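You operate a simulated robot arm through the tools that you are given. There is no shell and no other tool. Be economical: measure what you need, move in short steps, check, and stop when the job is done.

You run a simulated two-armed robot. Do the job below in one go: nothing can be reset, and whatever is moved stays where it is left.

## Task
Pick up the green binder labelled "Merrowdel" from the base of the binder rack with one hand, pass it to the other hand and put it on the top of the grey ink bench.

The check looks at the end state, three seconds after you hand in, the way a careful person would. Anything else that was tipped, shoved, dropped, spilled or broken makes it a failure.

## Robot
Two 7-joint arms with three-finger grippers on one trunk, on a base that drives. Base frame: it is fixed to the floor where the robot stands at the start and does not move with it; the origin is under the middle of the robot, x ahead of it, y to its left, z up. Units: m, degrees, N and s.
The left shoulder is at the start at [0.03, 0.124, 1.008], the right one opposite. With the tool pointing down near the work surface each hand reaches from about 0.1 to 0.78 m from the robot's upright axis, wherever it stands, measured 20 degrees to its own side. Places, roughly: top of the grey ink bench [3.8, -1.6, 0.8]. Payload 2.2 kg a hand.
The TCP of each hand is the grasp point between the finger pads, 0.028 m short of the fingertips. In the tool frame z runs along the fingers and y along their closing line. The gripper opens to 0.102 m. The gripper's body begins 0.071 m behind the TCP.
Orientation is told as [roll, pitch, yaw] about the base's x, y, z axes, in that order, counted from this pose: with the fingers straight down and closing along the base's y, the tool's x points along the base's -x, its y along +y and its z along -z.

## Interface
- The arms move only by the tool send_rows. It takes "left_motion", "right_motion" or both (then of equal length, played together; a hand with none holds still); each is one flat list of numbers, 7 for each row, row after row: the shift along the tool's x, y, z in units of 25 mm (1.0 is 25 mm), then the turn, a rotation vector about the tool's x, y, z in units of 8 degrees (1.0 is 8 degrees), then the finger opening in m, from 0 to 0.102. In form: [tx, ty, tz, ax, ay, az, fingers, tx, ty, tz, ax, ay, az, fingers, ...]. A call has 1 to 20 rows; each row shifts and turns the commanded pose from where the row before left it, along the tool's axes as they then stand. A call with a number of a shift or a turn outside -1 to 1 is refused whole. A row lasts 0.2 s, in which the tool goes at most 0.05 m and 8.6 degrees; a call with a longer step from one row to the next is refused whole, and so is a gripper value outside its range. A pose out of reach is approached as far as the arm can. The call stops where the force on the tool passes 40 N (or 10 N more than at its start, if that is more) or the arm is blocked; 0.2 s more then pass. The fingers move at their own pace and stop on an object; they squeeze with about 39 N. The grip force told is the motor's: it shows also when the fingers shut on nothing. Time passes only in rows, and 0.2 s behind the last, so rows that do not move let the fingers close. The reply holds the time, the measured pose of the TCP, the force on the tool along the base axes, the opening and the grip force, in the units named above and with some noise, with the torque about the TCP (base axes, N m) and any sound that the robot's microphone picked up.
- Cameras (640 x 400 px; columns grow to the right, rows downward): "scene" is now at [0.0421, 0.0337, 1.726]; the picture's right is [0.40, -0.91, 0.00], its down [-0.69, -0.30, -0.66] and it looks along [0.60, 0.27, -0.75] (base axes); focal length 288 px, centre (320, 200). "left" rides on the left gripper at [0.072, 0.038, -0.086] in its tool frame; the picture's right is [-0.46, 0.89, 0.00], its down [-0.60, -0.32, -0.73] and it looks along [-0.65, -0.34, 0.68] (tool axes); focal length 256 px, centre (320, 200). "right" rides on the right gripper at [0.069, 0.044, -0.086] in its tool frame; the picture's right is [-0.53, 0.85, 0.00], its down [-0.58, -0.36, -0.73] and it looks along [-0.62, -0.39, 0.68] (tool axes); focal length 256 px, centre (320, 200). There is no depth. A picture from a camera that has moved, and an enlarged one, comes with that camera's place and axes in the base frame and with its lens.
- get_image(camera): a new picture of that camera. No time passes.
- raise_lower(by): slides the trunk up (or, below 0, down) by that many m; the arms and the scene camera ride with it, the base frame stays. It gives what a move gives, with no picture.
- roll_base(legs): drives the robot by 1 to 6 legs, each [ahead, left, turn to the left] in m, m and degrees, along the robot's own axes; the way and the turn of a leg run together, so that a leg with both is an arc; at most 1.5 m and 180 degrees a leg. The arms and the cameras ride along, it lands a little off, and it stops where it bumps. It gives what a move gives.
- aim_head(pan, tilt): turns the head with the scene camera to pan (to the left, within 143 degrees either way) and tilt (down, from -29 to 69), counted from straight ahead of the robot. It gives what a move gives.
- enlarge(camera, box): a new picture of the part [left, top, right, bottom] of that camera's present view, enlarged. No time passes.
- close_job(): hands the job in; it is judged then, once.

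Work in short steps. Places have to be worked out from the pictures, the camera data and where the tool is seen: move nearer, look again, correct. Check each grasp and each placing, and mend what went wrong. You have 120 turns and 100 pictures in all, those below and enlarged ones among them. Open the grippers and draw the arms clear of the work before you hand the job in, unless the task says otherwise; then end with one line.

The tools are called after "Request:" as name(argument=value, ...) on one line, values as JSON. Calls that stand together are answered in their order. send_rows: Moves the arms, as the interface text tells. Its arguments: {"type":"object","properties":{"left_motion":{"type":"array","items":{"type":"number"}},"right_motion":{"type":"array","items":{"type":"number"}}},"required":[]} The other tools are called the same way: raise_lower (by) slides the trunk up or down; roll_base (legs) drives the base; aim_head (pan, tilt) turns the head that bears the scene camera; get_image (camera) takes a picture; enlarge (camera, box) takes an enlarged picture of a part of a camera's view; close_job () hands the job in.

At the start:

```text
time_s: 0.0
left_ee_pos: [0.504, 0.3586, 1.1444]
left_tcp_rot: [-0.1, 0.0, 0.0]
left_ft_force: [0.1, 0.5, -0.8]
left_moment: [-0.02, 0.03, 0.0]
left_finger_gap: 0.1022
left_grip_force: 0.2
right_ee_pos: [0.4103, -0.0818, 1.1312]
right_tcp_rot: [0.0, 0.0, 0.1]
right_ft_force: [-1.1, 0.1, 0.2]
right_moment: [0.01, 0.02, 0.03]
right_finger_gap: 0.1022
right_grip_force: 0.1
trunk travel left (down, up): [-0.25, 0.29]
robot x, y, heading: [0.0012, -0.0014, 0.2]
head pan, tilt: [23.8, 48.6]
```

scene: 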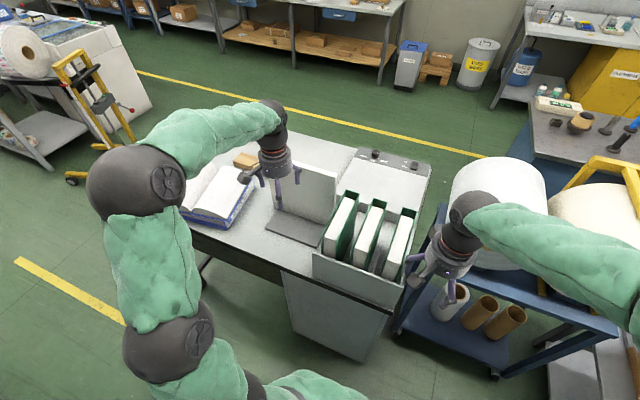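
right: 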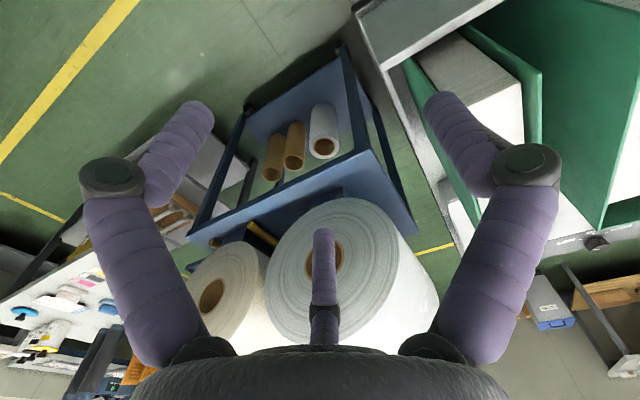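
left: 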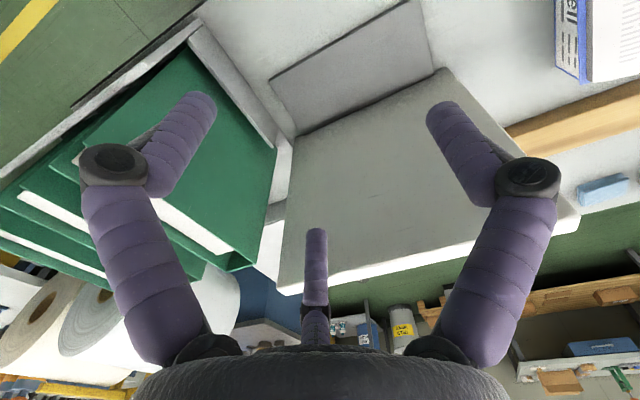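

The scene shows a rack with three green binders on the table ahead. I enlarge it to find labels.

Request:
enlarge(camera="scene", box=[230, 130, 450, 310])

Request:
enlarge(camera="left", box=[0, 0, 320, 300])

```text
2.22 times, centred on (340, 220) of scene
camera zoom: at [0.0421, 0.0337, 1.726], right [0.4, -0.91, 0.0], down [-0.69, -0.3, -0.66], along [0.6, 0.27, -0.75], focal length 640 px, centre (276, 156)
```

zoom: 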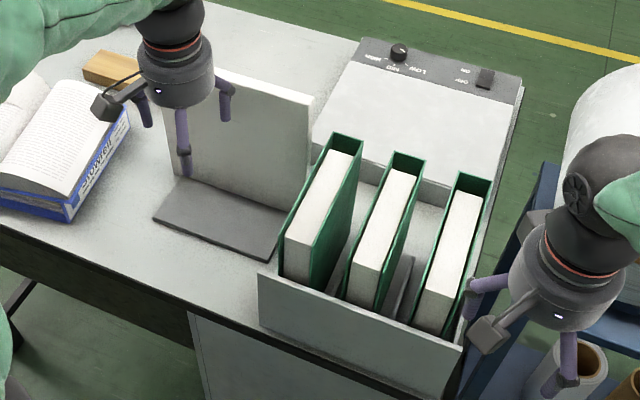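

```text
1.33 times, centred on (160, 150) of left
camera zoom: at [0.4312, 0.396, 1.2286], right [0.46, 0.89, 0.0], down [0.6, -0.32, 0.73], along [0.65, -0.34, -0.68], focal length 341 px, centre (533, 267)
```

zoom: 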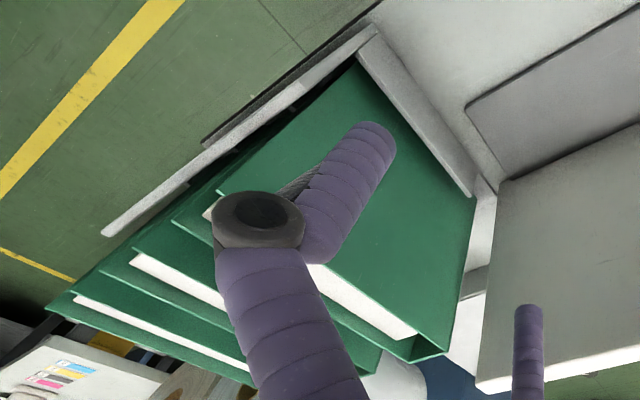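

Rays from both cameras put binder tops at z≈1.065, spines facing away (x≈0.645), y centres ≈0.194, 0.105, 0.017. Labels should be on the far spines, so I move the left hand up and ahead, and then turn it to look back.

Request:
send_rows(left_motion=[0, 0, -1, 0, 0, 0, 0.1, 0, 0, -1, 0, 0, 0, 0.1, 0, 0, -1, 0, 0, 0, 0.1, 0, 0, -1, 0, 0, 0, 0.1, -1, -0.5, 0, 0, 0, 0, 0.1, -1, -0.5, 0, 0, 0, 0, 0.1, -1, -0.5, 0, 0, 0, 0, 0.1, -1, -0.5, 0, 0, 0, 0, 0.1, -1, -0.5, 0, 0, 0, 0, 0.1, -1, -0.5, 0, 0, 0, 0, 0.1, -1, -0.5, 0, 0, 0, 0, 0.1, -1, -0.5, 0, 0, 0, 0, 0.1, -1, -0.5, 0, 0, 0, 0, 0.1, -1, -0.5, 0, 0, 0, 0, 0.1])

```text
time_s: 3.0
left_ee_pos: [0.6915, 0.2386, 1.2279]
left_tcp_rot: [-0.1, 0.1, 0.0]
left_ft_force: [-0.1, -0.9, 0.3]
left_moment: [-0.01, 0.01, 0.02]
left_finger_gap: 0.0997
left_grip_force: 0.1
left hand out of reach, approached as far as the arm can: row 12, 13, 14
right_ee_pos: [0.4095, -0.0826, 1.1313]
right_tcp_rot: [0.0, 0.0, 0.1]
right_ft_force: [-0.4, 0.1, -0.1]
right_moment: [0.01, 0.02, -0.03]
right_finger_gap: 0.1016
right_grip_force: 0.1
trunk travel left (down, up): [-0.25, 0.29]
robot x, y, heading: [0.0009, 0.0041, 0.1]
head pan, tilt: [23.8, 48.6]
```

The left hand hits its reach limit because it sits too high above the shoulder. I raise the trunk, so the hand can come back down to reach further ahead.

Request:
raise_lower(by=0.25)

Request:
send_rows(left_motion=[0, 0, 0, 0, 0, 1, 0.1, 0, 0, 0, 0, 0, 1, 0.1, 0, 0, 0, 0, 0, 1, 0.1, 0, 0, 0, 0, 0, 1, 0.1, 0, 0, 0, 0, 0, 1, 0.1, 0, 0, 0, 0, 0, 1, 0.1, 0, 0, 0, 0, 0, 1, 0.1, 0, 0, 0, 0, 0, 1, 0.1, 0, 0, 0, 0, 0, 1, 0.1, 0, 0, 0, 0, 0, 1, 0.1, 0, 0, 0, 0, 0, 1, 0.1, 0, 0, 0, 0, 0, 1, 0.1, 0, 0, 0, 0, 0, 1, 0.1, 0, 0, 0, 0, 0, 1, 0.1, 0, 0, 0, 0, 0, 1, 0.1, 0, 0, 0, 0, 0, 1, 0.1, 0, 0, 0, 0, 0, 1, 0.1, 0, 0, 0, 0, 0, 1, 0.1, 0, 0, 0, 0, 0, 1, 0.1])

```text
time_s: 5.6
left_ee_pos: [0.6915, 0.2392, 1.4779]
left_tcp_rot: [-0.1, 0.0, 0.0]
left_ft_force: [0.6, 0.0, -0.3]
left_moment: [0.02, 0.02, -0.01]
left_finger_gap: 0.1001
left_grip_force: 0.1
right_ee_pos: [0.41, -0.0807, 1.3807]
right_tcp_rot: [0.0, -0.1, 0.1]
right_ft_force: [1.1, -0.1, 0.1]
right_moment: [-0.03, -0.01, 0.0]
right_finger_gap: 0.102
right_grip_force: 0.0
trunk travel left (down, up): [-0.5, 0.04]
robot x, y, heading: [-0.0017, -0.0003, -0.0]
head pan, tilt: [23.8, 48.6]
```

```text
time_s: 9.6
left_ee_pos: [0.691, 0.2391, 1.4778]
left_tcp_rot: [0.0, -0.1, -152.3]
left_ft_force: [-0.3, -0.2, 0.6]
left_moment: [-0.02, 0.03, -0.02]
left_finger_gap: 0.1
left_grip_force: 0.0
right_ee_pos: [0.41, -0.0821, 1.3815]
right_tcp_rot: [0.0, 0.0, 0.0]
right_ft_force: [-0.4, -0.2, 0.1]
right_moment: [-0.01, 0.01, 0.03]
right_finger_gap: 0.1019
right_grip_force: 0.1
trunk travel left (down, up): [-0.5, 0.04]
robot x, y, heading: [-0.0026, -0.0009, -0.1]
head pan, tilt: [23.8, 48.6]
```

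The hand turned cleanly. I now bring it down 0.25 m and ahead 0.1 m to look back at the spines; it stays beyond and above the binder tops.

Request:
send_rows(left_motion=[0.35, 0.19, 1, 0, 0, 0, 0.1, 0.35, 0.19, 1, 0, 0, 0, 0.1, 0.35, 0.19, 1, 0, 0, 0, 0.1, 0.35, 0.19, 1, 0, 0, 0, 0.1, 0.35, 0.19, 1, 0, 0, 0, 0.1, 0.35, 0.19, 1, 0, 0, 0, 0.1, 0.35, 0.19, 1, 0, 0, 0, 0.1, 0.35, 0.19, 1, 0, 0, 0, 0.1, 0.35, 0.19, 1, 0, 0, 0, 0.1, 0.35, 0.19, 1, 0, 0, 0, 0.1])

Request:
get_image(camera="left")

```text
time_s: 11.8
left_ee_pos: [0.7524, 0.231, 1.2403]
left_tcp_rot: [0.0, -0.1, -152.0]
left_ft_force: [0.3, 0.2, -0.2]
left_moment: [-0.01, 0.04, 0.0]
left_finger_gap: 0.0998
left_grip_force: 0.1
left hand out of reach, approached as far as the arm can: row 5, 6, 7, 8, 9, 10
right_ee_pos: [0.4103, -0.0809, 1.3813]
right_tcp_rot: [0.1, 0.1, 0.0]
right_ft_force: [0.6, 1.4, 0.1]
right_moment: [-0.03, 0.02, -0.04]
right_finger_gap: 0.1021
right_grip_force: 0.0
trunk travel left (down, up): [-0.5, 0.04]
robot x, y, heading: [-0.0007, -0.0024, -0.1]
head pan, tilt: [23.8, 48.6]
```

```text
94 pictures are left
camera left: at [0.8341, 0.2321, 1.3262], right [0.01, -1.0, 0.0], down [-0.68, 0.0, 0.73], along [-0.73, 0.0, -0.68], focal length 256 px, centre (320, 200)
```

left: 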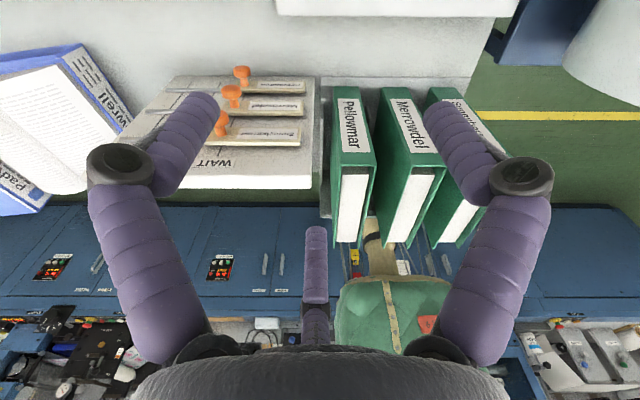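

The middle binder reads "Merrowdel". There is also a board with labels by the rack, so I enlarge both to read them.

Request:
enlarge(camera="left", box=[310, 60, 510, 260])

Request:
enlarge(camera="left", box=[120, 50, 330, 200])

Request:
get_image(camera="scene")

```text
2.00 times, centred on (410, 160) of left
camera zoom: at [0.8341, 0.2321, 1.3262], right [0.01, -1.0, 0.0], down [-0.68, 0.0, 0.73], along [-0.73, 0.0, -0.68], focal length 512 px, centre (140, 280)
```

zoom: 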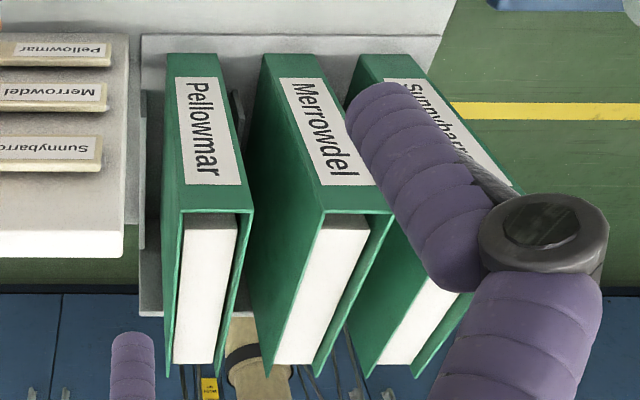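

```text
2.67 times, centred on (225, 125) of left
camera zoom: at [0.8341, 0.2321, 1.3262], right [0.01, -1.0, 0.0], down [-0.68, 0.0, 0.73], along [-0.73, 0.0, -0.68], focal length 683 px, centre (573, 400)
```

zoom: 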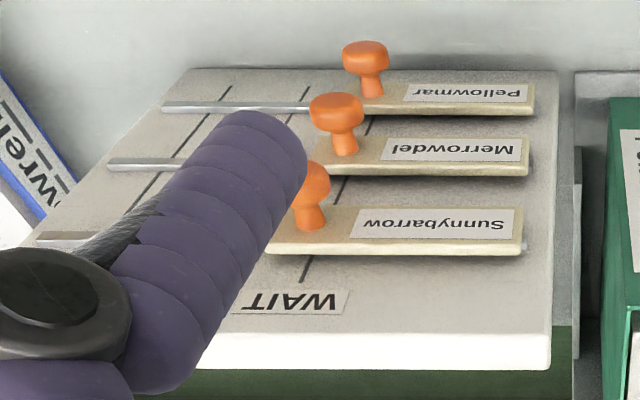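

```text
91 pictures are left
camera scene: at [0.0431, 0.0335, 1.976], right [0.4, -0.91, 0.0], down [-0.69, -0.3, -0.66], along [0.6, 0.27, -0.75], focal length 288 px, centre (320, 200)
```

scene: 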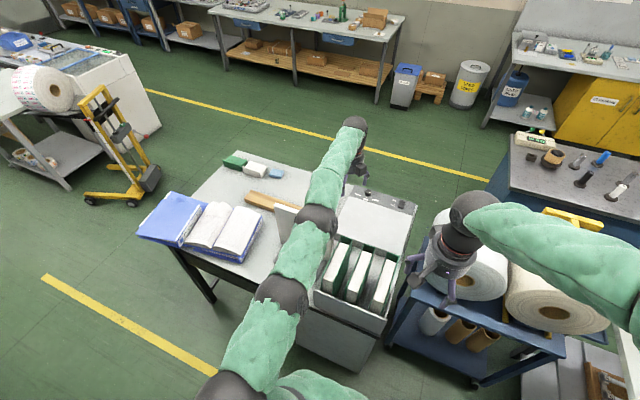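

The board beside the rack has labelled sliders with a "WAIT" column. I shift the hand left to read its full text before touching anything.

Request:
send_rows(left_motion=[0.47, -0.88, 0, 0, 0, 0, 0.1, 0.47, -0.88, 0, 0, 0, 0, 0.1, 0.47, -0.88, 0, 0, 0, 0, 0.1, 0.47, -0.88, 0, 0, 0, 0, 0.1, 0.47, -0.88, 0, 0, 0, 0, 0.1])

Request:
enlarge(camera="left", box=[140, 0, 500, 225])

```text
time_s: 13.0
left_ee_pos: [0.736, 0.341, 1.2384]
left_tcp_rot: [0.0, 0.0, -152.0]
left_ft_force: [-0.1, -0.7, -0.6]
left_moment: [0.01, 0.0, 0.0]
left_finger_gap: 0.1
left_grip_force: 0.1
left hand out of reach, approached as far as the arm can: row 2, 5
right_ee_pos: [0.4095, -0.0828, 1.3815]
right_tcp_rot: [0.0, 0.0, 0.0]
right_ft_force: [-0.1, -0.5, 0.3]
right_moment: [0.01, 0.02, -0.03]
right_finger_gap: 0.1017
right_grip_force: 0.1
trunk travel left (down, up): [-0.5, 0.04]
robot x, y, heading: [-0.0038, -0.0018, -0.1]
head pan, tilt: [23.8, 48.6]
```

```text
1.78 times, centred on (320, 112) of left
camera zoom: at [0.8171, 0.3402, 1.3249], right [0.0, -1.0, 0.0], down [-0.68, 0.0, 0.73], along [-0.73, 0.0, -0.68], focal length 455 px, centre (320, 356)
```

zoom: 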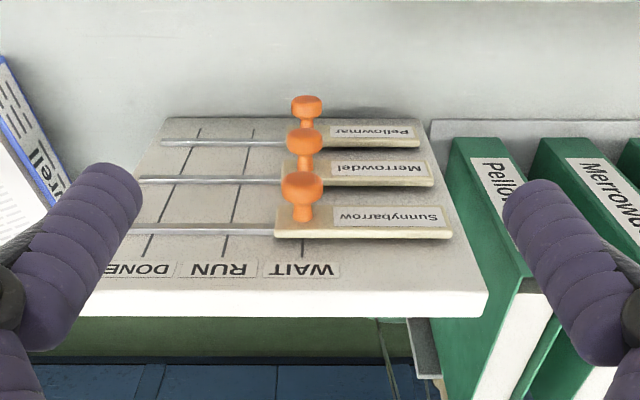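

It is only a job-status board (WAIT/RUN/DONE), which I leave alone. Merrowdel is the middle binder, centre about (0.54, 0.10), top z≈1.07; I turn the left hand to yaw 180 (camera on the far side) and bring it above that binder.

Request:
send_rows(left_motion=[0, 0, 0, 0, 0, 1, 0.09, 0, 0, 0, 0, 0, 1, 0.09, 0, 0, 0, 0, 0, 1, 0.09, 0, 0, 0, 0, 0, 0.5, 0.09, -0.664, 0.964, 0, 0, 0, 0, 0.09, -0.664, 0.964, 0, 0, 0, 0, 0.09, -0.664, 0.964, 0, 0, 0, 0, 0.09, -0.664, 0.964, 0, 0, 0, 0, 0.09, -0.664, 0.964, 0, 0, 0, 0, 0.09, -0.664, 0.964, 0, 0, 0, 0, 0.09, -0.664, 0.964, 0, 0, 0, 0, 0.09, -0.664, 0.964, 0, 0, 0, 0, 0.09, -0.664, 0.964, 0, 0, 0, 0, 0.09, -0.664, 0.964, 0, 0, 0, 0, 0.09])

Request:
aim_head(pan=10, tilt=55)

Request:
get_image(camera="left")

Request:
get_image(camera="scene")

```text
time_s: 16.0
left_ee_pos: [0.5956, 0.0601, 1.227]
left_tcp_rot: [-0.3, 0.1, -167.6]
left_ft_force: [0.5, -0.2, -0.1]
left_moment: [0.01, 0.05, 0.03]
left_finger_gap: 0.0899
left_grip_force: 0.1
left hand out of reach, approached as far as the arm can: row 2, 3, 4
right_ee_pos: [0.4096, -0.082, 1.381]
right_tcp_rot: [0.1, 0.0, 0.1]
right_ft_force: [0.0, -0.1, 0.2]
right_moment: [0.02, 0.0, -0.03]
right_finger_gap: 0.1021
right_grip_force: 0.0
trunk travel left (down, up): [-0.5, 0.04]
robot x, y, heading: [-0.0005, 0.0001, -0.0]
head pan, tilt: [23.8, 48.6]
```

```text
time_s: 16.7
left_ee_pos: [0.5964, 0.0595, 1.2268]
left_tcp_rot: [-0.3, 0.0, -167.8]
left_ft_force: [-0.4, -1.0, 0.1]
left_moment: [0.02, -0.02, -0.02]
left_finger_gap: 0.09
left_grip_force: 0.0
right_ee_pos: [0.4111, -0.0814, 1.3811]
right_tcp_rot: [0.0, -0.1, 0.0]
right_ft_force: [-0.4, 0.1, 0.1]
right_moment: [-0.03, 0.01, -0.02]
right_finger_gap: 0.1021
right_grip_force: 0.0
trunk travel left (down, up): [-0.5, 0.04]
robot x, y, heading: [-0.0011, 0.0013, -0.0]
head pan, tilt: [10.0, 55.0]
```

```text
89 pictures are left
camera left: at [0.6752, 0.0379, 1.3128], right [-0.27, -0.96, -0.01], down [-0.66, 0.18, 0.73], along [-0.71, 0.2, -0.68], focal length 256 px, centre (320, 200)
```

left: 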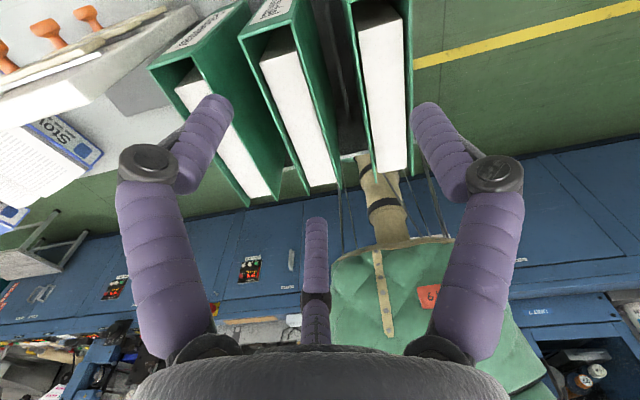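

```text
88 pictures are left
camera scene: at [0.0418, 0.015, 1.9676], right [0.17, -0.98, 0.0], down [-0.81, -0.14, -0.57], along [0.56, 0.1, -0.82], focal length 288 px, centre (320, 200)
```

scene: 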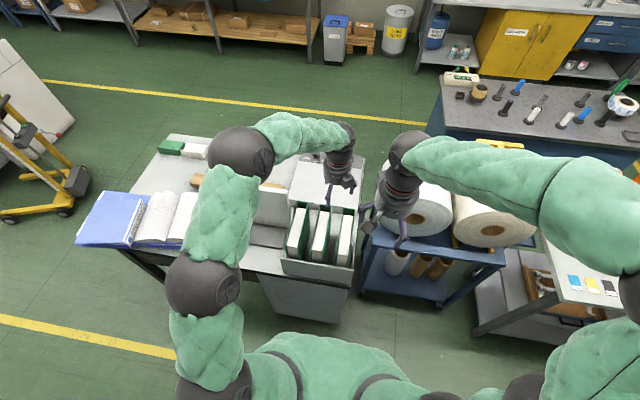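

I enlarge the scene and left views to refine the middle binder's corners.

Request:
enlarge(camera="left", box=[140, 0, 440, 210])

Request:
enlarge(camera="scene", box=[240, 180, 380, 290])

```text
1.90 times, centred on (290, 105) of left
camera zoom: at [0.6752, 0.0379, 1.3128], right [-0.27, -0.96, -0.01], down [-0.66, 0.18, 0.73], along [-0.71, 0.2, -0.68], focal length 488 px, centre (377, 381)
```

zoom: 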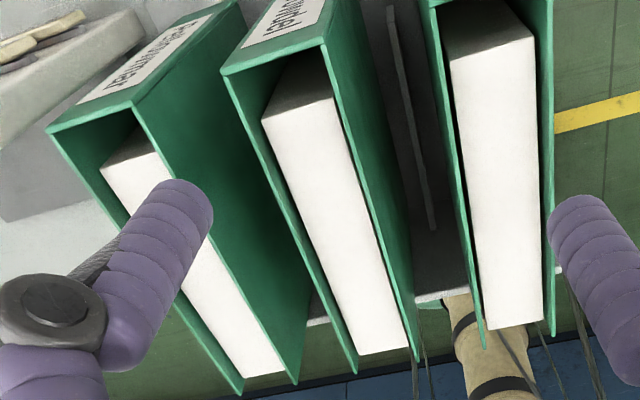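

```text
3.64 times, centred on (310, 235) of scene
camera zoom: at [0.0418, 0.015, 1.9676], right [0.17, -0.98, 0.0], down [-0.81, -0.14, -0.57], along [0.56, 0.1, -0.82], focal length 1047 px, centre (356, 73)
```

zoom: 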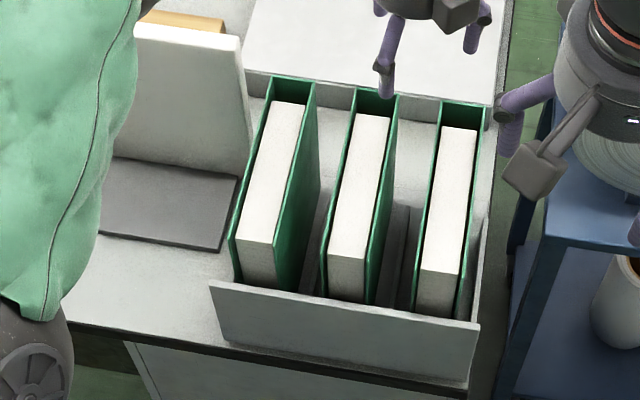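

Middle binder: y 0.076–0.122 (centre 0.099), x 0.45–0.633, top z 1.07. The hand stopped at yaw −168; nearer in I try the remaining 12° and centre it over x≈0.545, y≈0.099.

Request:
send_rows(left_motion=[-0.94, -0.8, 0, 0, 0, 0, 0.078, -0.94, -0.8, 0, 0, 0, 0, 0.078, 0, 0, 0, 0, 0, 0.77, 0.078, 0, 0, 0, 0, 0, 0.77, 0.078])

```text
time_s: 17.7
left_ee_pos: [0.5413, 0.0887, 1.227]
left_tcp_rot: [-0.3, 0.0, 180.1]
left_ft_force: [0.5, -0.6, -0.4]
left_moment: [-0.03, -0.03, -0.01]
left_finger_gap: 0.078
left_grip_force: 0.0
right_ee_pos: [0.409, -0.0805, 1.3819]
right_tcp_rot: [0.1, 0.0, 0.0]
right_ft_force: [0.9, -0.2, -0.1]
right_moment: [-0.01, 0.01, 0.0]
right_finger_gap: 0.1018
right_grip_force: 0.1
trunk travel left (down, up): [-0.5, 0.04]
robot x, y, heading: [-0.0011, -0.0024, 0.3]
head pan, tilt: [10.0, 55.0]
```

Now yaw is 180. I shift 10 mm to y≈0.099 and go down to tips just above the binder top, then check the alignment.

Request:
send_rows(left_motion=[0.1, -0.42, 0, 0, 0, 0, 0.078, 0, 0, 1, 0, 0, 0, 0.078, 0, 0, 1, 0, 0, 0, 0.078, 0, 0, 1, 0, 0, 0, 0.078, 0, 0, 1, 0, 0, 0, 0.078, 0, 0, 0.8, 0, 0, 0, 0.078])

Request:
get_image(camera="left")

Request:
enlarge(camera="scene", box=[240, 180, 380, 290])

```text
time_s: 19.1
left_ee_pos: [0.5451, 0.1005, 1.1059]
left_tcp_rot: [-0.4, -0.1, -180.0]
left_ft_force: [-0.5, -0.6, -0.4]
left_moment: [0.01, -0.02, 0.01]
left_finger_gap: 0.0781
left_grip_force: 0.1
right_ee_pos: [0.4101, -0.0815, 1.381]
right_tcp_rot: [0.0, 0.0, 0.0]
right_ft_force: [0.3, -0.5, 0.4]
right_moment: [0.0, -0.01, 0.01]
right_finger_gap: 0.1018
right_grip_force: 0.0
trunk travel left (down, up): [-0.5, 0.04]
robot x, y, heading: [-0.0003, -0.0016, 0.0]
head pan, tilt: [10.0, 55.0]
```

```text
85 pictures are left
camera left: at [0.6169, 0.0621, 1.1919], right [-0.46, -0.89, 0.0], down [-0.6, 0.31, 0.73], along [-0.65, 0.34, -0.68], focal length 256 px, centre (320, 200)
```

left: 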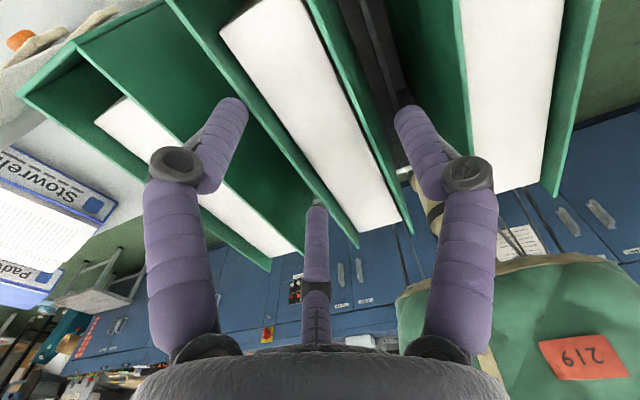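

```text
3.64 times, centred on (310, 235) of scene
camera zoom: at [0.0421, 0.0147, 1.9676], right [0.17, -0.98, 0.0], down [-0.81, -0.14, -0.57], along [0.56, 0.1, -0.82], focal length 1047 px, centre (356, 73)
```

zoom: 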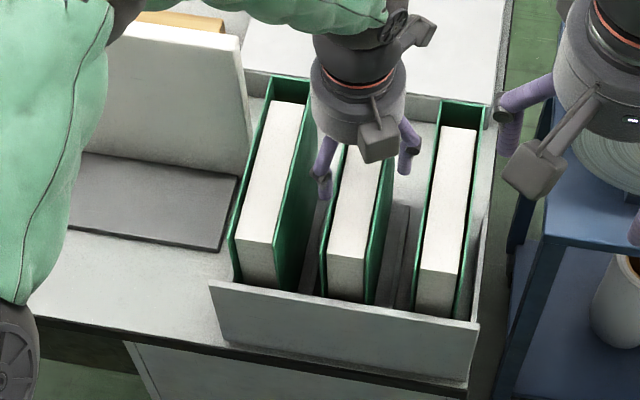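

The fingers straddle the middle binder well. I look closer at the palm gadget seen between the fingers, before descending.

Request:
enlarge(camera="scene", box=[285, 175, 355, 225])

Request:
enlarge(camera="left", box=[180, 80, 460, 260])

```text
8.00 times, centred on (320, 200) of scene
camera zoom: at [0.0421, 0.0147, 1.9676], right [0.17, -0.98, 0.0], down [-0.81, -0.14, -0.57], along [0.56, 0.1, -0.82], focal length 2303 px, centre (320, 200)
```

zoom: 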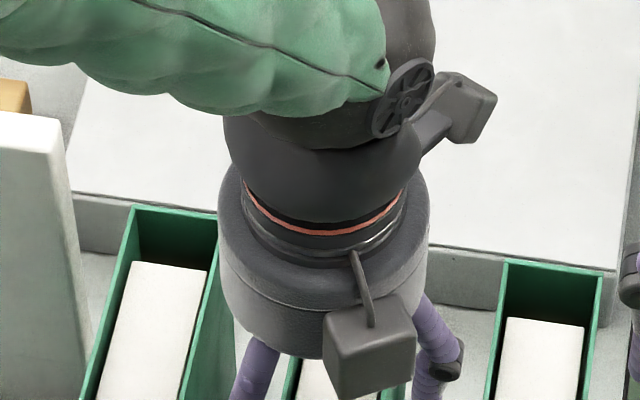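

```text
2.22 times, centred on (320, 170) of left
camera zoom: at [0.6169, 0.0621, 1.1919], right [-0.46, -0.89, 0.0], down [-0.6, 0.31, 0.73], along [-0.65, 0.34, -0.68], focal length 569 px, centre (320, 267)
```

zoom: 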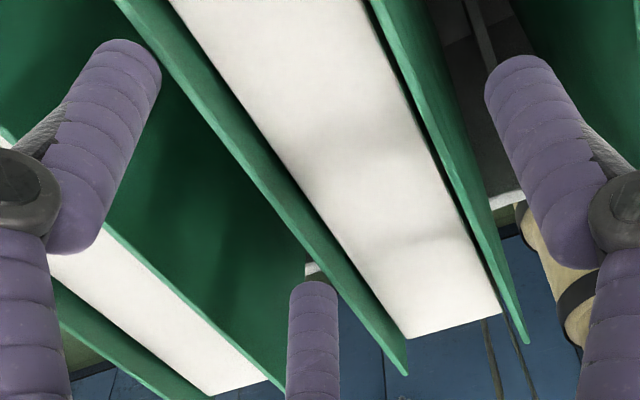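

The two fingers lie either side of the covers. I descend 70 mm, so the TCP is about 35 mm below the top edge.

Request:
send_rows(left_motion=[0, 0, 0.7, 0, 0, 0, 0.078, 0, 0, 0.7, 0, 0, 0, 0.078, 0, 0, 0.7, 0, 0, 0, 0.078, 0, 0, 0.7, 0, 0, 0, 0.078])

Request:
get_image(camera="left")

Request:
enlarge(camera="scene", box=[260, 180, 360, 260])

```text
time_s: 20.1
left_ee_pos: [0.5452, 0.1014, 1.0358]
left_tcp_rot: [-0.3, -0.2, -180.0]
left_ft_force: [-1.0, 1.3, 1.2]
left_moment: [0.08, 0.14, -0.02]
left_finger_gap: 0.0788
left_grip_force: 0.5
right_ee_pos: [0.4115, -0.0818, 1.3796]
right_tcp_rot: [0.1, 0.0, 0.1]
right_ft_force: [1.2, 0.2, -0.5]
right_moment: [0.01, 0.0, -0.05]
right_finger_gap: 0.102
right_grip_force: 0.1
trunk travel left (down, up): [-0.5, 0.04]
robot x, y, heading: [0.0015, -0.0013, -0.1]
head pan, tilt: [10.0, 55.0]
```

```text
81 pictures are left
camera left: at [0.6167, 0.063, 1.122], right [-0.46, -0.89, 0.0], down [-0.6, 0.31, 0.73], along [-0.65, 0.34, -0.68], focal length 256 px, centre (320, 200)
```

left: 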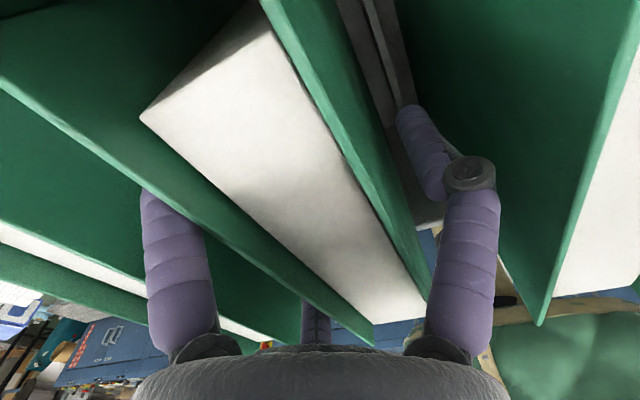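

```text
5.00 times, centred on (310, 220) of scene
camera zoom: at [0.043, 0.0149, 1.9675], right [0.17, -0.98, 0.0], down [-0.81, -0.14, -0.57], along [0.56, 0.1, -0.82], focal length 1439 px, centre (370, 100)
```

zoom: 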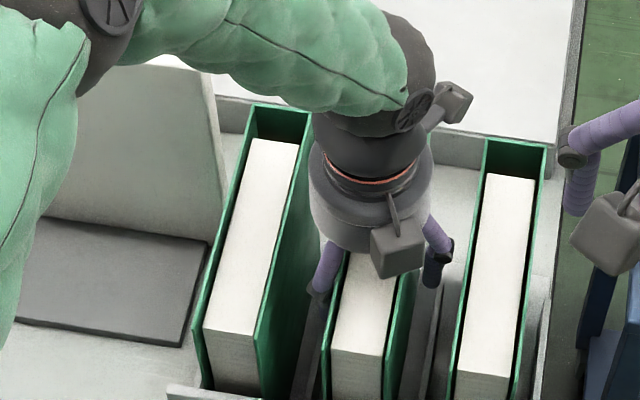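

The fingers straddle the binder without contact. I close the left gripper.

Request:
send_rows(left_motion=[0, 0, 0, 0, 0, 0, 0, 0, 0, 0, 0, 0, 0, 0, 0, 0, 0, 0, 0, 0, 0, 0, 0, 0, 0, 0, 0, 0])

```text
time_s: 21.1
left_ee_pos: [0.545, 0.1012, 1.0361]
left_tcp_rot: [-0.3, -0.2, 180.0]
left_ft_force: [-0.9, -1.0, -0.4]
left_moment: [-0.1, -0.11, -0.09]
left_finger_gap: 0.0649
left_grip_force: 38.8
right_ee_pos: [0.4094, -0.0817, 1.3825]
right_tcp_rot: [0.0, 0.0, 0.0]
right_ft_force: [0.9, 0.4, 0.7]
right_moment: [0.03, 0.02, 0.03]
right_finger_gap: 0.1019
right_grip_force: 0.1
trunk travel left (down, up): [-0.5, 0.04]
robot x, y, heading: [-0.0037, -0.0015, -0.3]
head pan, tilt: [10.0, 55.0]
```

The fingers stopped at 65 mm, wider than my 47 mm estimate. I look at what is between them.

Request:
get_image(camera="left")

Request:
enlarge(camera="scene", box=[260, 180, 360, 260])

```text
79 pictures are left
camera left: at [0.6158, 0.0626, 1.1227], right [-0.47, -0.89, 0.0], down [-0.6, 0.31, 0.73], along [-0.65, 0.34, -0.68], focal length 256 px, centre (320, 200)
```

left: 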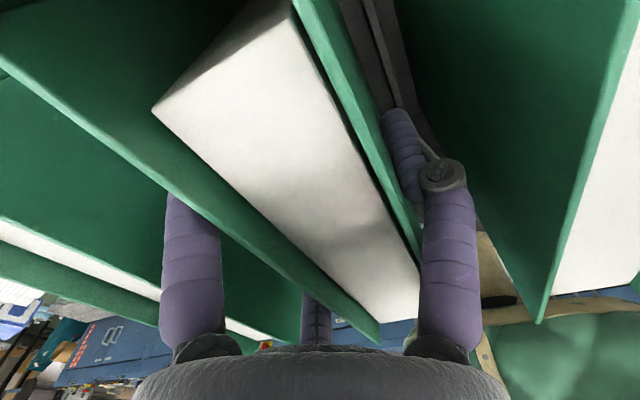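

```text
5.00 times, centred on (310, 220) of scene
camera zoom: at [0.0415, 0.0146, 1.9676], right [0.17, -0.98, 0.0], down [-0.81, -0.14, -0.57], along [0.56, 0.1, -0.82], focal length 1439 px, centre (370, 100)
```

zoom: 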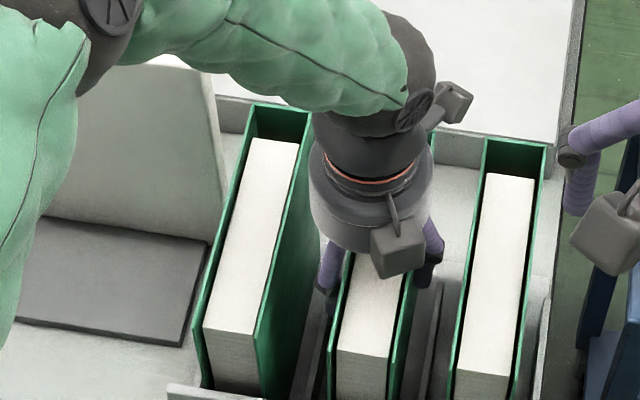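

Both fingers touch the covers with 39 N, so the binder seems just thicker than judged. I lift 50 mm slowly and check.

Request:
send_rows(left_motion=[0, 0, -0.5, 0, 0, 0, 0, 0, 0, -0.5, 0, 0, 0, 0, 0, 0, -0.5, 0, 0, 0, 0, 0, 0, -0.5, 0, 0, 0, 0])

Request:
enlarge(camera="scene", box=[240, 170, 380, 270])

```text
time_s: 22.1
left_ee_pos: [0.5431, 0.099, 1.0858]
left_tcp_rot: [-0.2, -0.1, -180.0]
left_ft_force: [-0.6, 0.0, -6.9]
left_moment: [0.06, 0.01, 0.05]
left_finger_gap: 0.0649
left_grip_force: 38.7
right_ee_pos: [0.4102, -0.0819, 1.3815]
right_tcp_rot: [0.0, 0.0, -0.1]
right_ft_force: [0.5, 0.3, 0.4]
right_moment: [-0.02, -0.03, -0.02]
right_finger_gap: 0.102
right_grip_force: 0.1
trunk travel left (down, up): [-0.5, 0.04]
robot x, y, heading: [-0.0023, 0.0025, 0.1]
head pan, tilt: [10.0, 55.0]
```

```text
4.00 times, centred on (310, 220) of scene
camera zoom: at [0.0416, 0.0145, 1.9676], right [0.17, -0.98, 0.0], down [-0.81, -0.14, -0.57], along [0.56, 0.1, -0.82], focal length 1152 px, centre (360, 120)
```

zoom: 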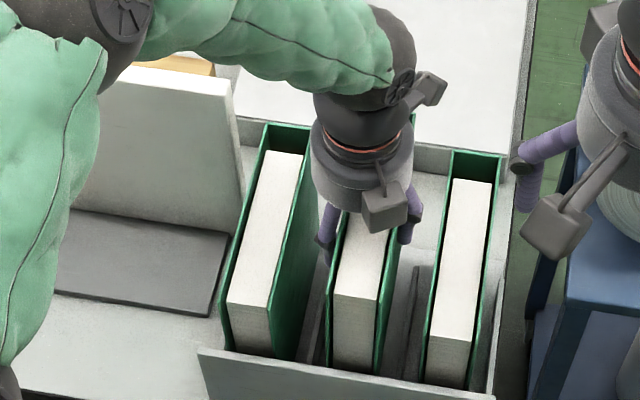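

Held: 6.9 N (≈0.7 kg), nearly no moment, so the grip is over the centre of mass. I lift another 0.29 m so that the binder clears its neighbours.

Request:
send_rows(left_motion=[0, 0, -0.97, 0, 0, 0, 0, 0, 0, -0.97, 0, 0, 0, 0, 0, 0, -0.97, 0, 0, 0, 0, 0, 0, -0.97, 0, 0, 0, 0, 0, 0, -0.97, 0, 0, 0, 0, 0, 0, -0.97, 0, 0, 0, 0, 0, 0, -0.97, 0, 0, 0, 0, 0, 0, -0.97, 0, 0, 0, 0, 0, 0, -0.97, 0, 0, 0, 0, 0, 0, -0.97, 0, 0, 0, 0, 0, 0, -0.97, 0, 0, 0, 0, 0, 0, -0.97, 0, 0, 0, 0])

Request:
get_image(camera="scene")

```text
time_s: 24.7
left_ee_pos: [0.5438, 0.098, 1.3776]
left_tcp_rot: [-0.4, -0.2, -180.0]
left_ft_force: [0.5, 1.0, -6.8]
left_moment: [0.07, -0.05, 0.01]
left_finger_gap: 0.0648
left_grip_force: 38.9
right_ee_pos: [0.41, -0.0825, 1.3817]
right_tcp_rot: [0.0, 0.0, 0.1]
right_ft_force: [0.1, 0.5, -0.7]
right_moment: [0.01, -0.03, 0.02]
right_finger_gap: 0.1021
right_grip_force: 0.0
trunk travel left (down, up): [-0.5, 0.04]
robot x, y, heading: [-0.0014, 0.0015, -0.1]
head pan, tilt: [10.0, 55.0]
```

```text
76 pictures are left
camera scene: at [0.0415, 0.0146, 1.9676], right [0.17, -0.98, 0.0], down [-0.81, -0.14, -0.57], along [0.56, 0.1, -0.82], focal length 288 px, centre (320, 200)
```

scene: 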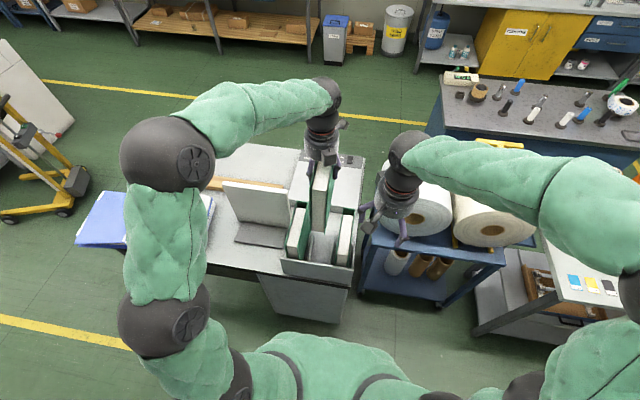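

The binder is clear of the rack. I move it 60 mm further ahead for room, and turn the right hand so its fingers point ahead, to take the open front edge.

Request:
send_rows(left_motion=[0.2, 0, 0, 0, 0, 0, 0, 0.2, 0, 0, 0, 0, 0, 0, 0.2, 0, 0, 0, 0, 0, 0, 0.2, 0, 0, 0, 0, 0, 0, 0.2, 0, 0, 0, 0, 0, 0, 0.2, 0, 0, 0, 0, 0, 0, 0.2, 0, 0, 0, 0, 0, 0, 0.2, 0, 0, 0, 0, 0, 0, 0.2, 0, 0, 0, 0, 0, 0, 0.2, 0, 0, 0, 0, 0, 0, 0.2, 0, 0, 0, 0, 0, 0, 0.2, 0, 0, 0, 0, 0, 0], right_motion=[0, 0, 0, 0, -1, 0, 0.102, 0, 0, 0, 0, -1, 0, 0.102, 0, 0, 0, 0, -1, 0, 0.102, 0, 0, 0, 0, -1, 0, 0.102, 0, 0, 0, 0, -1, 0, 0.102, 0, 0, 0, 0, -1, 0, 0.102, 0, 0, 0, 0, -1, 0, 0.102, 0, 0, 0, 0, -1, 0, 0.102, 0, 0, 0, 0, -1, 0, 0.102, 0, 0, 0, 0, -1, 0, 0.102, 0, 0, 0, 0, -1, 0, 0.102, 0, 0, 0, 0, -0.25, 0, 0.102])

Request:
get_image(camera="scene")

Request:
get_image(camera="right")

```text
time_s: 27.3
left_ee_pos: [0.6065, 0.0989, 1.3769]
left_tcp_rot: [-0.3, -0.1, -180.0]
left_ft_force: [-0.7, 0.4, -6.5]
left_moment: [0.01, -0.03, -0.02]
left_finger_gap: 0.065
left_grip_force: 38.9
right_ee_pos: [0.4103, -0.0812, 1.3824]
right_tcp_rot: [126.9, -89.9, -127.0]
right_ft_force: [0.2, 0.3, -0.7]
right_moment: [0.03, 0.0, 0.0]
right_finger_gap: 0.102
right_grip_force: 0.0
trunk travel left (down, up): [-0.5, 0.04]
robot x, y, heading: [0.0003, 0.0001, -0.1]
head pan, tilt: [10.0, 55.0]
```

```text
75 pictures are left
camera scene: at [0.0431, 0.0146, 1.9676], right [0.17, -0.98, 0.0], down [-0.81, -0.14, -0.57], along [0.56, 0.1, -0.82], focal length 288 px, centre (320, 200)
```

scene: 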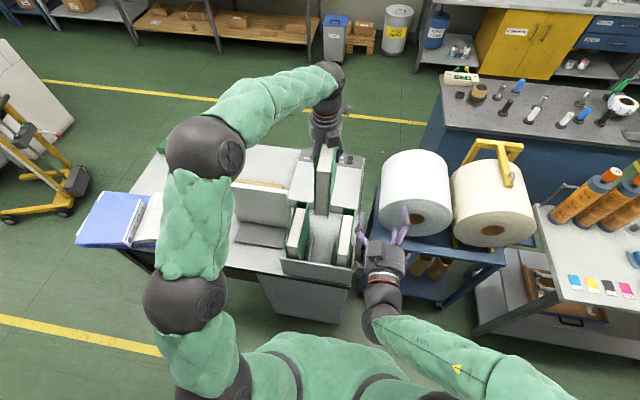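

```text
74 pictures are left
camera right: at [0.3246, -0.0366, 1.313], right [0.0, 0.84, 0.54], down [-0.73, -0.37, 0.58], along [0.68, -0.39, 0.62], focal length 256 px, centre (320, 200)
```

right: 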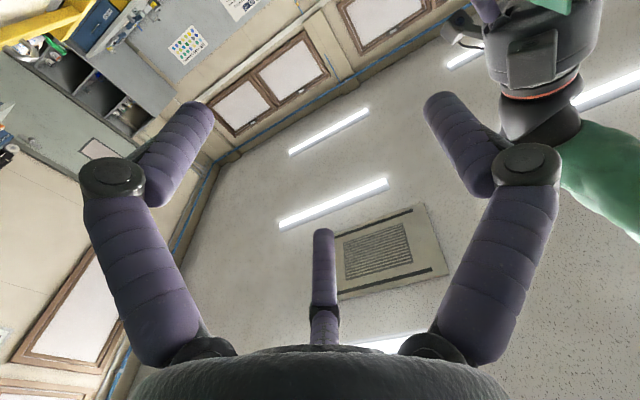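

Both hands are as planned. I move the right hand sideways and down to y 0.099, z 1.315, still in front of the binder's front edge (x≈0.512).

Request:
send_rows(right_motion=[0.34, 0.9, 0, 0, 0, 0, 0.102, 0.34, 0.9, 0, 0, 0, 0, 0.102, 0.34, 0.9, 0, 0, 0, 0, 0.102, 0.34, 0.9, 0, 0, 0, 0, 0.102, 0.34, 0.9, 0, 0, 0, 0, 0.102, 0.34, 0.9, 0, 0, 0, 0, 0.102, 0.34, 0.9, 0, 0, 0, 0, 0.102, 0.34, 0.9, 0, 0, 0, 0, 0.102])

Request:
get_image(camera="right")

Request:
enlarge(camera="scene", box=[250, 100, 410, 260])

```text
time_s: 29.1
left_ee_pos: [0.6044, 0.0989, 1.3779]
left_tcp_rot: [-0.3, -0.1, -180.1]
left_ft_force: [-0.3, -0.2, -6.6]
left_moment: [0.08, -0.01, -0.01]
left_finger_gap: 0.0652
left_grip_force: 39.2
right_ee_pos: [0.4121, 0.0994, 1.3136]
right_tcp_rot: [16.4, -89.9, -16.4]
right_ft_force: [0.1, -0.3, 0.0]
right_moment: [0.03, 0.02, 0.0]
right_finger_gap: 0.102
right_grip_force: 0.1
trunk travel left (down, up): [-0.5, 0.04]
robot x, y, heading: [-0.0012, 0.0005, -0.1]
head pan, tilt: [10.0, 55.0]
```

```text
73 pictures are left
camera right: at [0.3248, 0.145, 1.2453], right [0.0, 0.85, 0.53], down [-0.73, -0.36, 0.58], along [0.68, -0.39, 0.62], focal length 256 px, centre (320, 200)
```

right: 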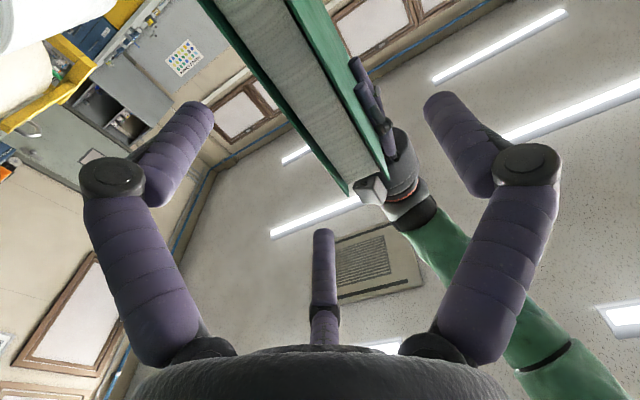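

```text
2.50 times, centred on (330, 180) of scene
camera zoom: at [0.0424, 0.0161, 1.9676], right [0.17, -0.98, 0.0], down [-0.81, -0.14, -0.57], along [0.56, 0.1, -0.82], focal length 720 px, centre (295, 250)
```

zoom: 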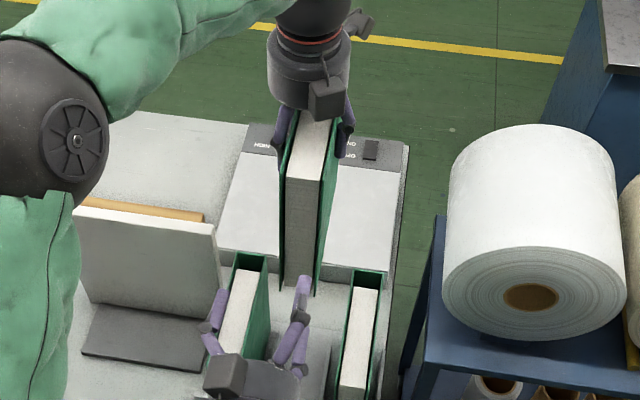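

The binder front edge measures y 0.068–0.113 (centre 0.091) in both cameras, so I shift the right hand 8 mm to the right and advance until the tips just straddle the edge.

Request:
send_rows(right_motion=[0, -0.33, 0, 0, 0, 0, 0.102, 0, 0, 0.85, 0, 0, 0, 0.102, 0, 0, 0.85, 0, 0, 0, 0.102, 0, 0, 0.85, 0, 0, 0, 0.102, 0, 0, 0.85, 0, 0, 0, 0.102])

Request:
get_image(camera="right")

Request:
enlarge(camera="scene", box=[270, 120, 370, 230])

```text
time_s: 30.3
left_ee_pos: [0.6083, 0.0992, 1.3774]
left_tcp_rot: [-0.3, 0.5, -179.8]
left_ft_force: [24.8, 0.2, -14.0]
left_moment: [0.06, -0.91, 0.76]
left_finger_gap: 0.065
left_grip_force: 39.3
right_ee_pos: [0.4941, 0.0911, 1.3132]
right_tcp_rot: [-156.1, -89.9, 156.1]
right_ft_force: [-24.1, 0.4, 7.0]
right_moment: [0.08, -1.45, -0.6]
right_finger_gap: 0.1019
right_grip_force: 0.0
trunk travel left (down, up): [-0.5, 0.04]
robot x, y, heading: [0.0006, -0.0017, 0.2]
head pan, tilt: [10.0, 55.0]
```

```text
71 pictures are left
camera right: at [0.409, 0.1362, 1.2452], right [0.0, 0.85, 0.53], down [-0.73, -0.36, 0.58], along [0.68, -0.39, 0.62], focal length 256 px, centre (320, 200)
```

right: 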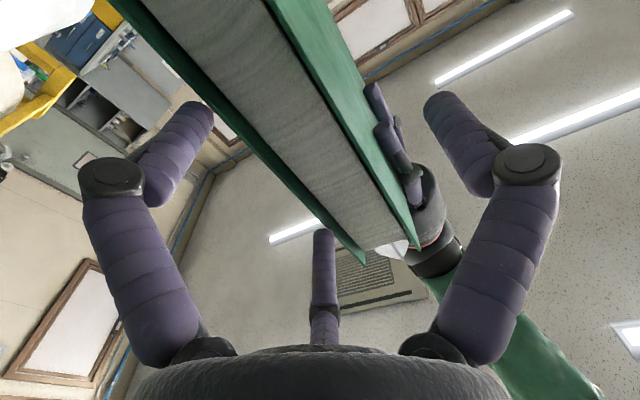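

```text
3.64 times, centred on (320, 175) of scene
camera zoom: at [0.0436, 0.0149, 1.9675], right [0.17, -0.98, 0.0], down [-0.81, -0.14, -0.57], along [0.56, 0.1, -0.82], focal length 1047 px, centre (320, 291)
```

zoom: 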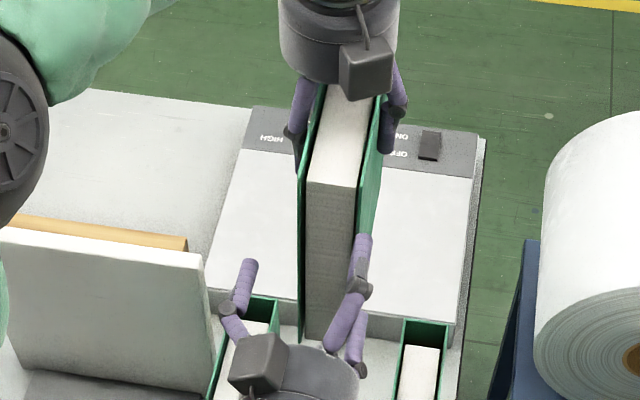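

Contact: 24 N, located by the moments at (0.515, 0.067, 1.367) – that is the right hand's third "thumb" prong (tool x≈−0.055, y≈−0.025) on the cover edge. I back off 40 mm and close to 0.075 to see how that prong moves.

Request:
send_rows(right_motion=[0, 0, -0.8, 0, 0, 0, 0.102, 0, 0, -0.8, 0, 0, 0, 0.075, 0, 0, 0, 0, 0, 0, 0.075])

Request:
get_image(camera="right")

Request:
enlarge(camera="scene", box=[270, 120, 370, 230])

```text
time_s: 31.1
left_ee_pos: [0.6046, 0.099, 1.3751]
left_tcp_rot: [-0.4, -0.2, 179.9]
left_ft_force: [-0.1, -0.4, -6.0]
left_moment: [0.09, -0.02, 0.0]
left_finger_gap: 0.0649
left_grip_force: 40.1
right_ee_pos: [0.4554, 0.0898, 1.3134]
right_tcp_rot: [24.5, -89.9, -24.6]
right_ft_force: [0.3, 0.5, -0.2]
right_moment: [0.04, -0.04, 0.01]
right_finger_gap: 0.0748
right_grip_force: 0.0
trunk travel left (down, up): [-0.5, 0.04]
robot x, y, heading: [-0.0019, -0.0027, 0.1]
head pan, tilt: [10.0, 55.0]
```

```text
69 pictures are left
camera right: at [0.3691, 0.1353, 1.2452], right [0.0, 0.84, 0.53], down [-0.73, -0.36, 0.58], along [0.68, -0.39, 0.62], focal length 256 px, centre (320, 200)
```

right: 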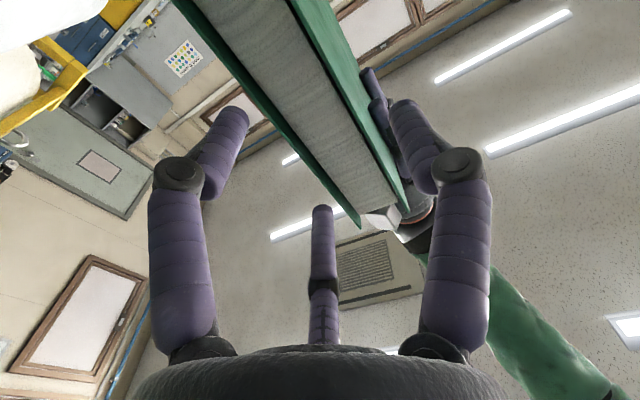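

```text
3.64 times, centred on (320, 175) of scene
camera zoom: at [0.0427, 0.0146, 1.9676], right [0.17, -0.98, 0.0], down [-0.81, -0.14, -0.57], along [0.56, 0.1, -0.82], focal length 1047 px, centre (320, 291)
```

zoom: 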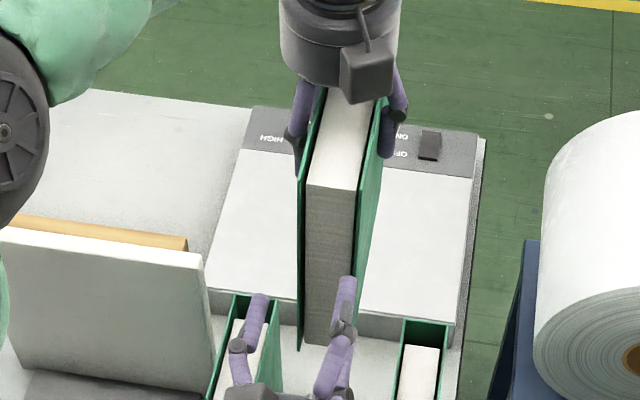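

So the gripper really has one finger on tool +y and a pair on −y (at tool x ±0.053), with the clear span centred ~9 mm to +y; this explains the 65 mm reading. I re-aim the right hand to y 0.082, z 1.28 and advance to straddle the edge.

Request:
send_rows(right_motion=[0.66, -0.15, 0, 0, 0, 0, 0.102, 0.66, -0.15, 0, 0, 0, 0, 0.102, 0, 0, 0.7, 0, 0, 0, 0.102, 0, 0, 0.7, 0, 0, 0, 0.102, 0, 0, 0.7, 0, 0, 0, 0.102])

Request:
enlarge(camera="scene", box=[270, 120, 370, 230])

Request:
get_image(camera="right")

```text
time_s: 32.3
left_ee_pos: [0.606, 0.0989, 1.3761]
left_tcp_rot: [-0.4, -0.2, -180.0]
left_ft_force: [0.2, 0.3, -6.7]
left_moment: [0.06, -0.03, -0.01]
left_finger_gap: 0.0647
left_grip_force: 39.3
right_ee_pos: [0.5084, 0.0829, 1.2806]
right_tcp_rot: [-17.4, -89.9, 17.4]
right_ft_force: [-0.3, 0.0, -0.2]
right_moment: [0.0, 0.01, 0.04]
right_finger_gap: 0.102
right_grip_force: 0.0
trunk travel left (down, up): [-0.5, 0.04]
robot x, y, heading: [0.0031, 0.0008, -0.1]
head pan, tilt: [10.0, 55.0]
```

```text
3.64 times, centred on (320, 175) of scene
camera zoom: at [0.043, 0.0147, 1.9675], right [0.17, -0.98, 0.0], down [-0.81, -0.14, -0.57], along [0.56, 0.1, -0.82], focal length 1047 px, centre (320, 291)
```

zoom: 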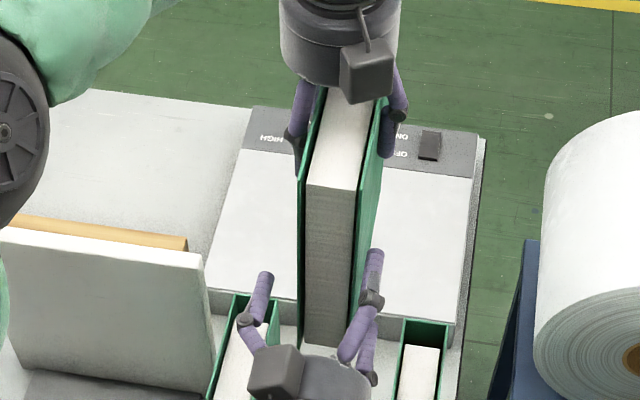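

```text
66 pictures are left
camera right: at [0.4222, 0.128, 1.2117], right [0.0, 0.85, 0.53], down [-0.73, -0.36, 0.58], along [0.68, -0.39, 0.62], focal length 256 px, centre (320, 200)
```

right: 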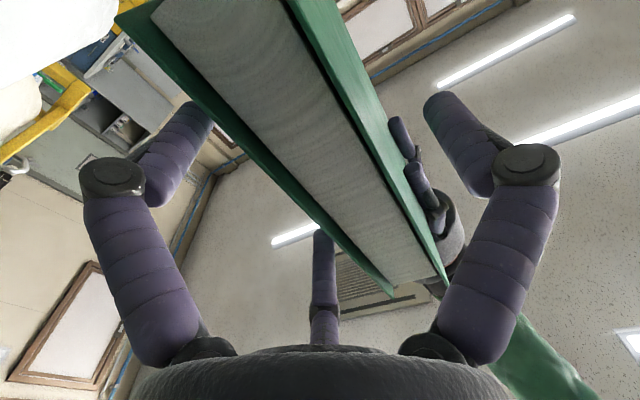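

No contact now; the pair passes right of the binder and the single finger left. I advance 52 mm further and then close.

Request:
send_rows(right_motion=[0, 0, 0.7, 0, 0, 0, 0.102, 0, 0, 0.7, 0, 0, 0, 0.102, 0, 0, 0.7, 0, 0, 0, 0.102])

```text
time_s: 33.1
left_ee_pos: [0.6041, 0.0993, 1.377]
left_tcp_rot: [-0.3, -0.1, -179.9]
left_ft_force: [0.3, -0.4, -6.0]
left_moment: [0.07, 0.01, 0.01]
left_finger_gap: 0.0651
left_grip_force: 38.7
right_ee_pos: [0.561, 0.0821, 1.2806]
right_tcp_rot: [-9.1, -89.9, 9.1]
right_ft_force: [1.3, 0.2, -0.2]
right_moment: [-0.02, 0.02, 0.02]
right_finger_gap: 0.1019
right_grip_force: 0.0
trunk travel left (down, up): [-0.5, 0.04]
robot x, y, heading: [-0.0019, -0.0029, 0.2]
head pan, tilt: [10.0, 55.0]
```

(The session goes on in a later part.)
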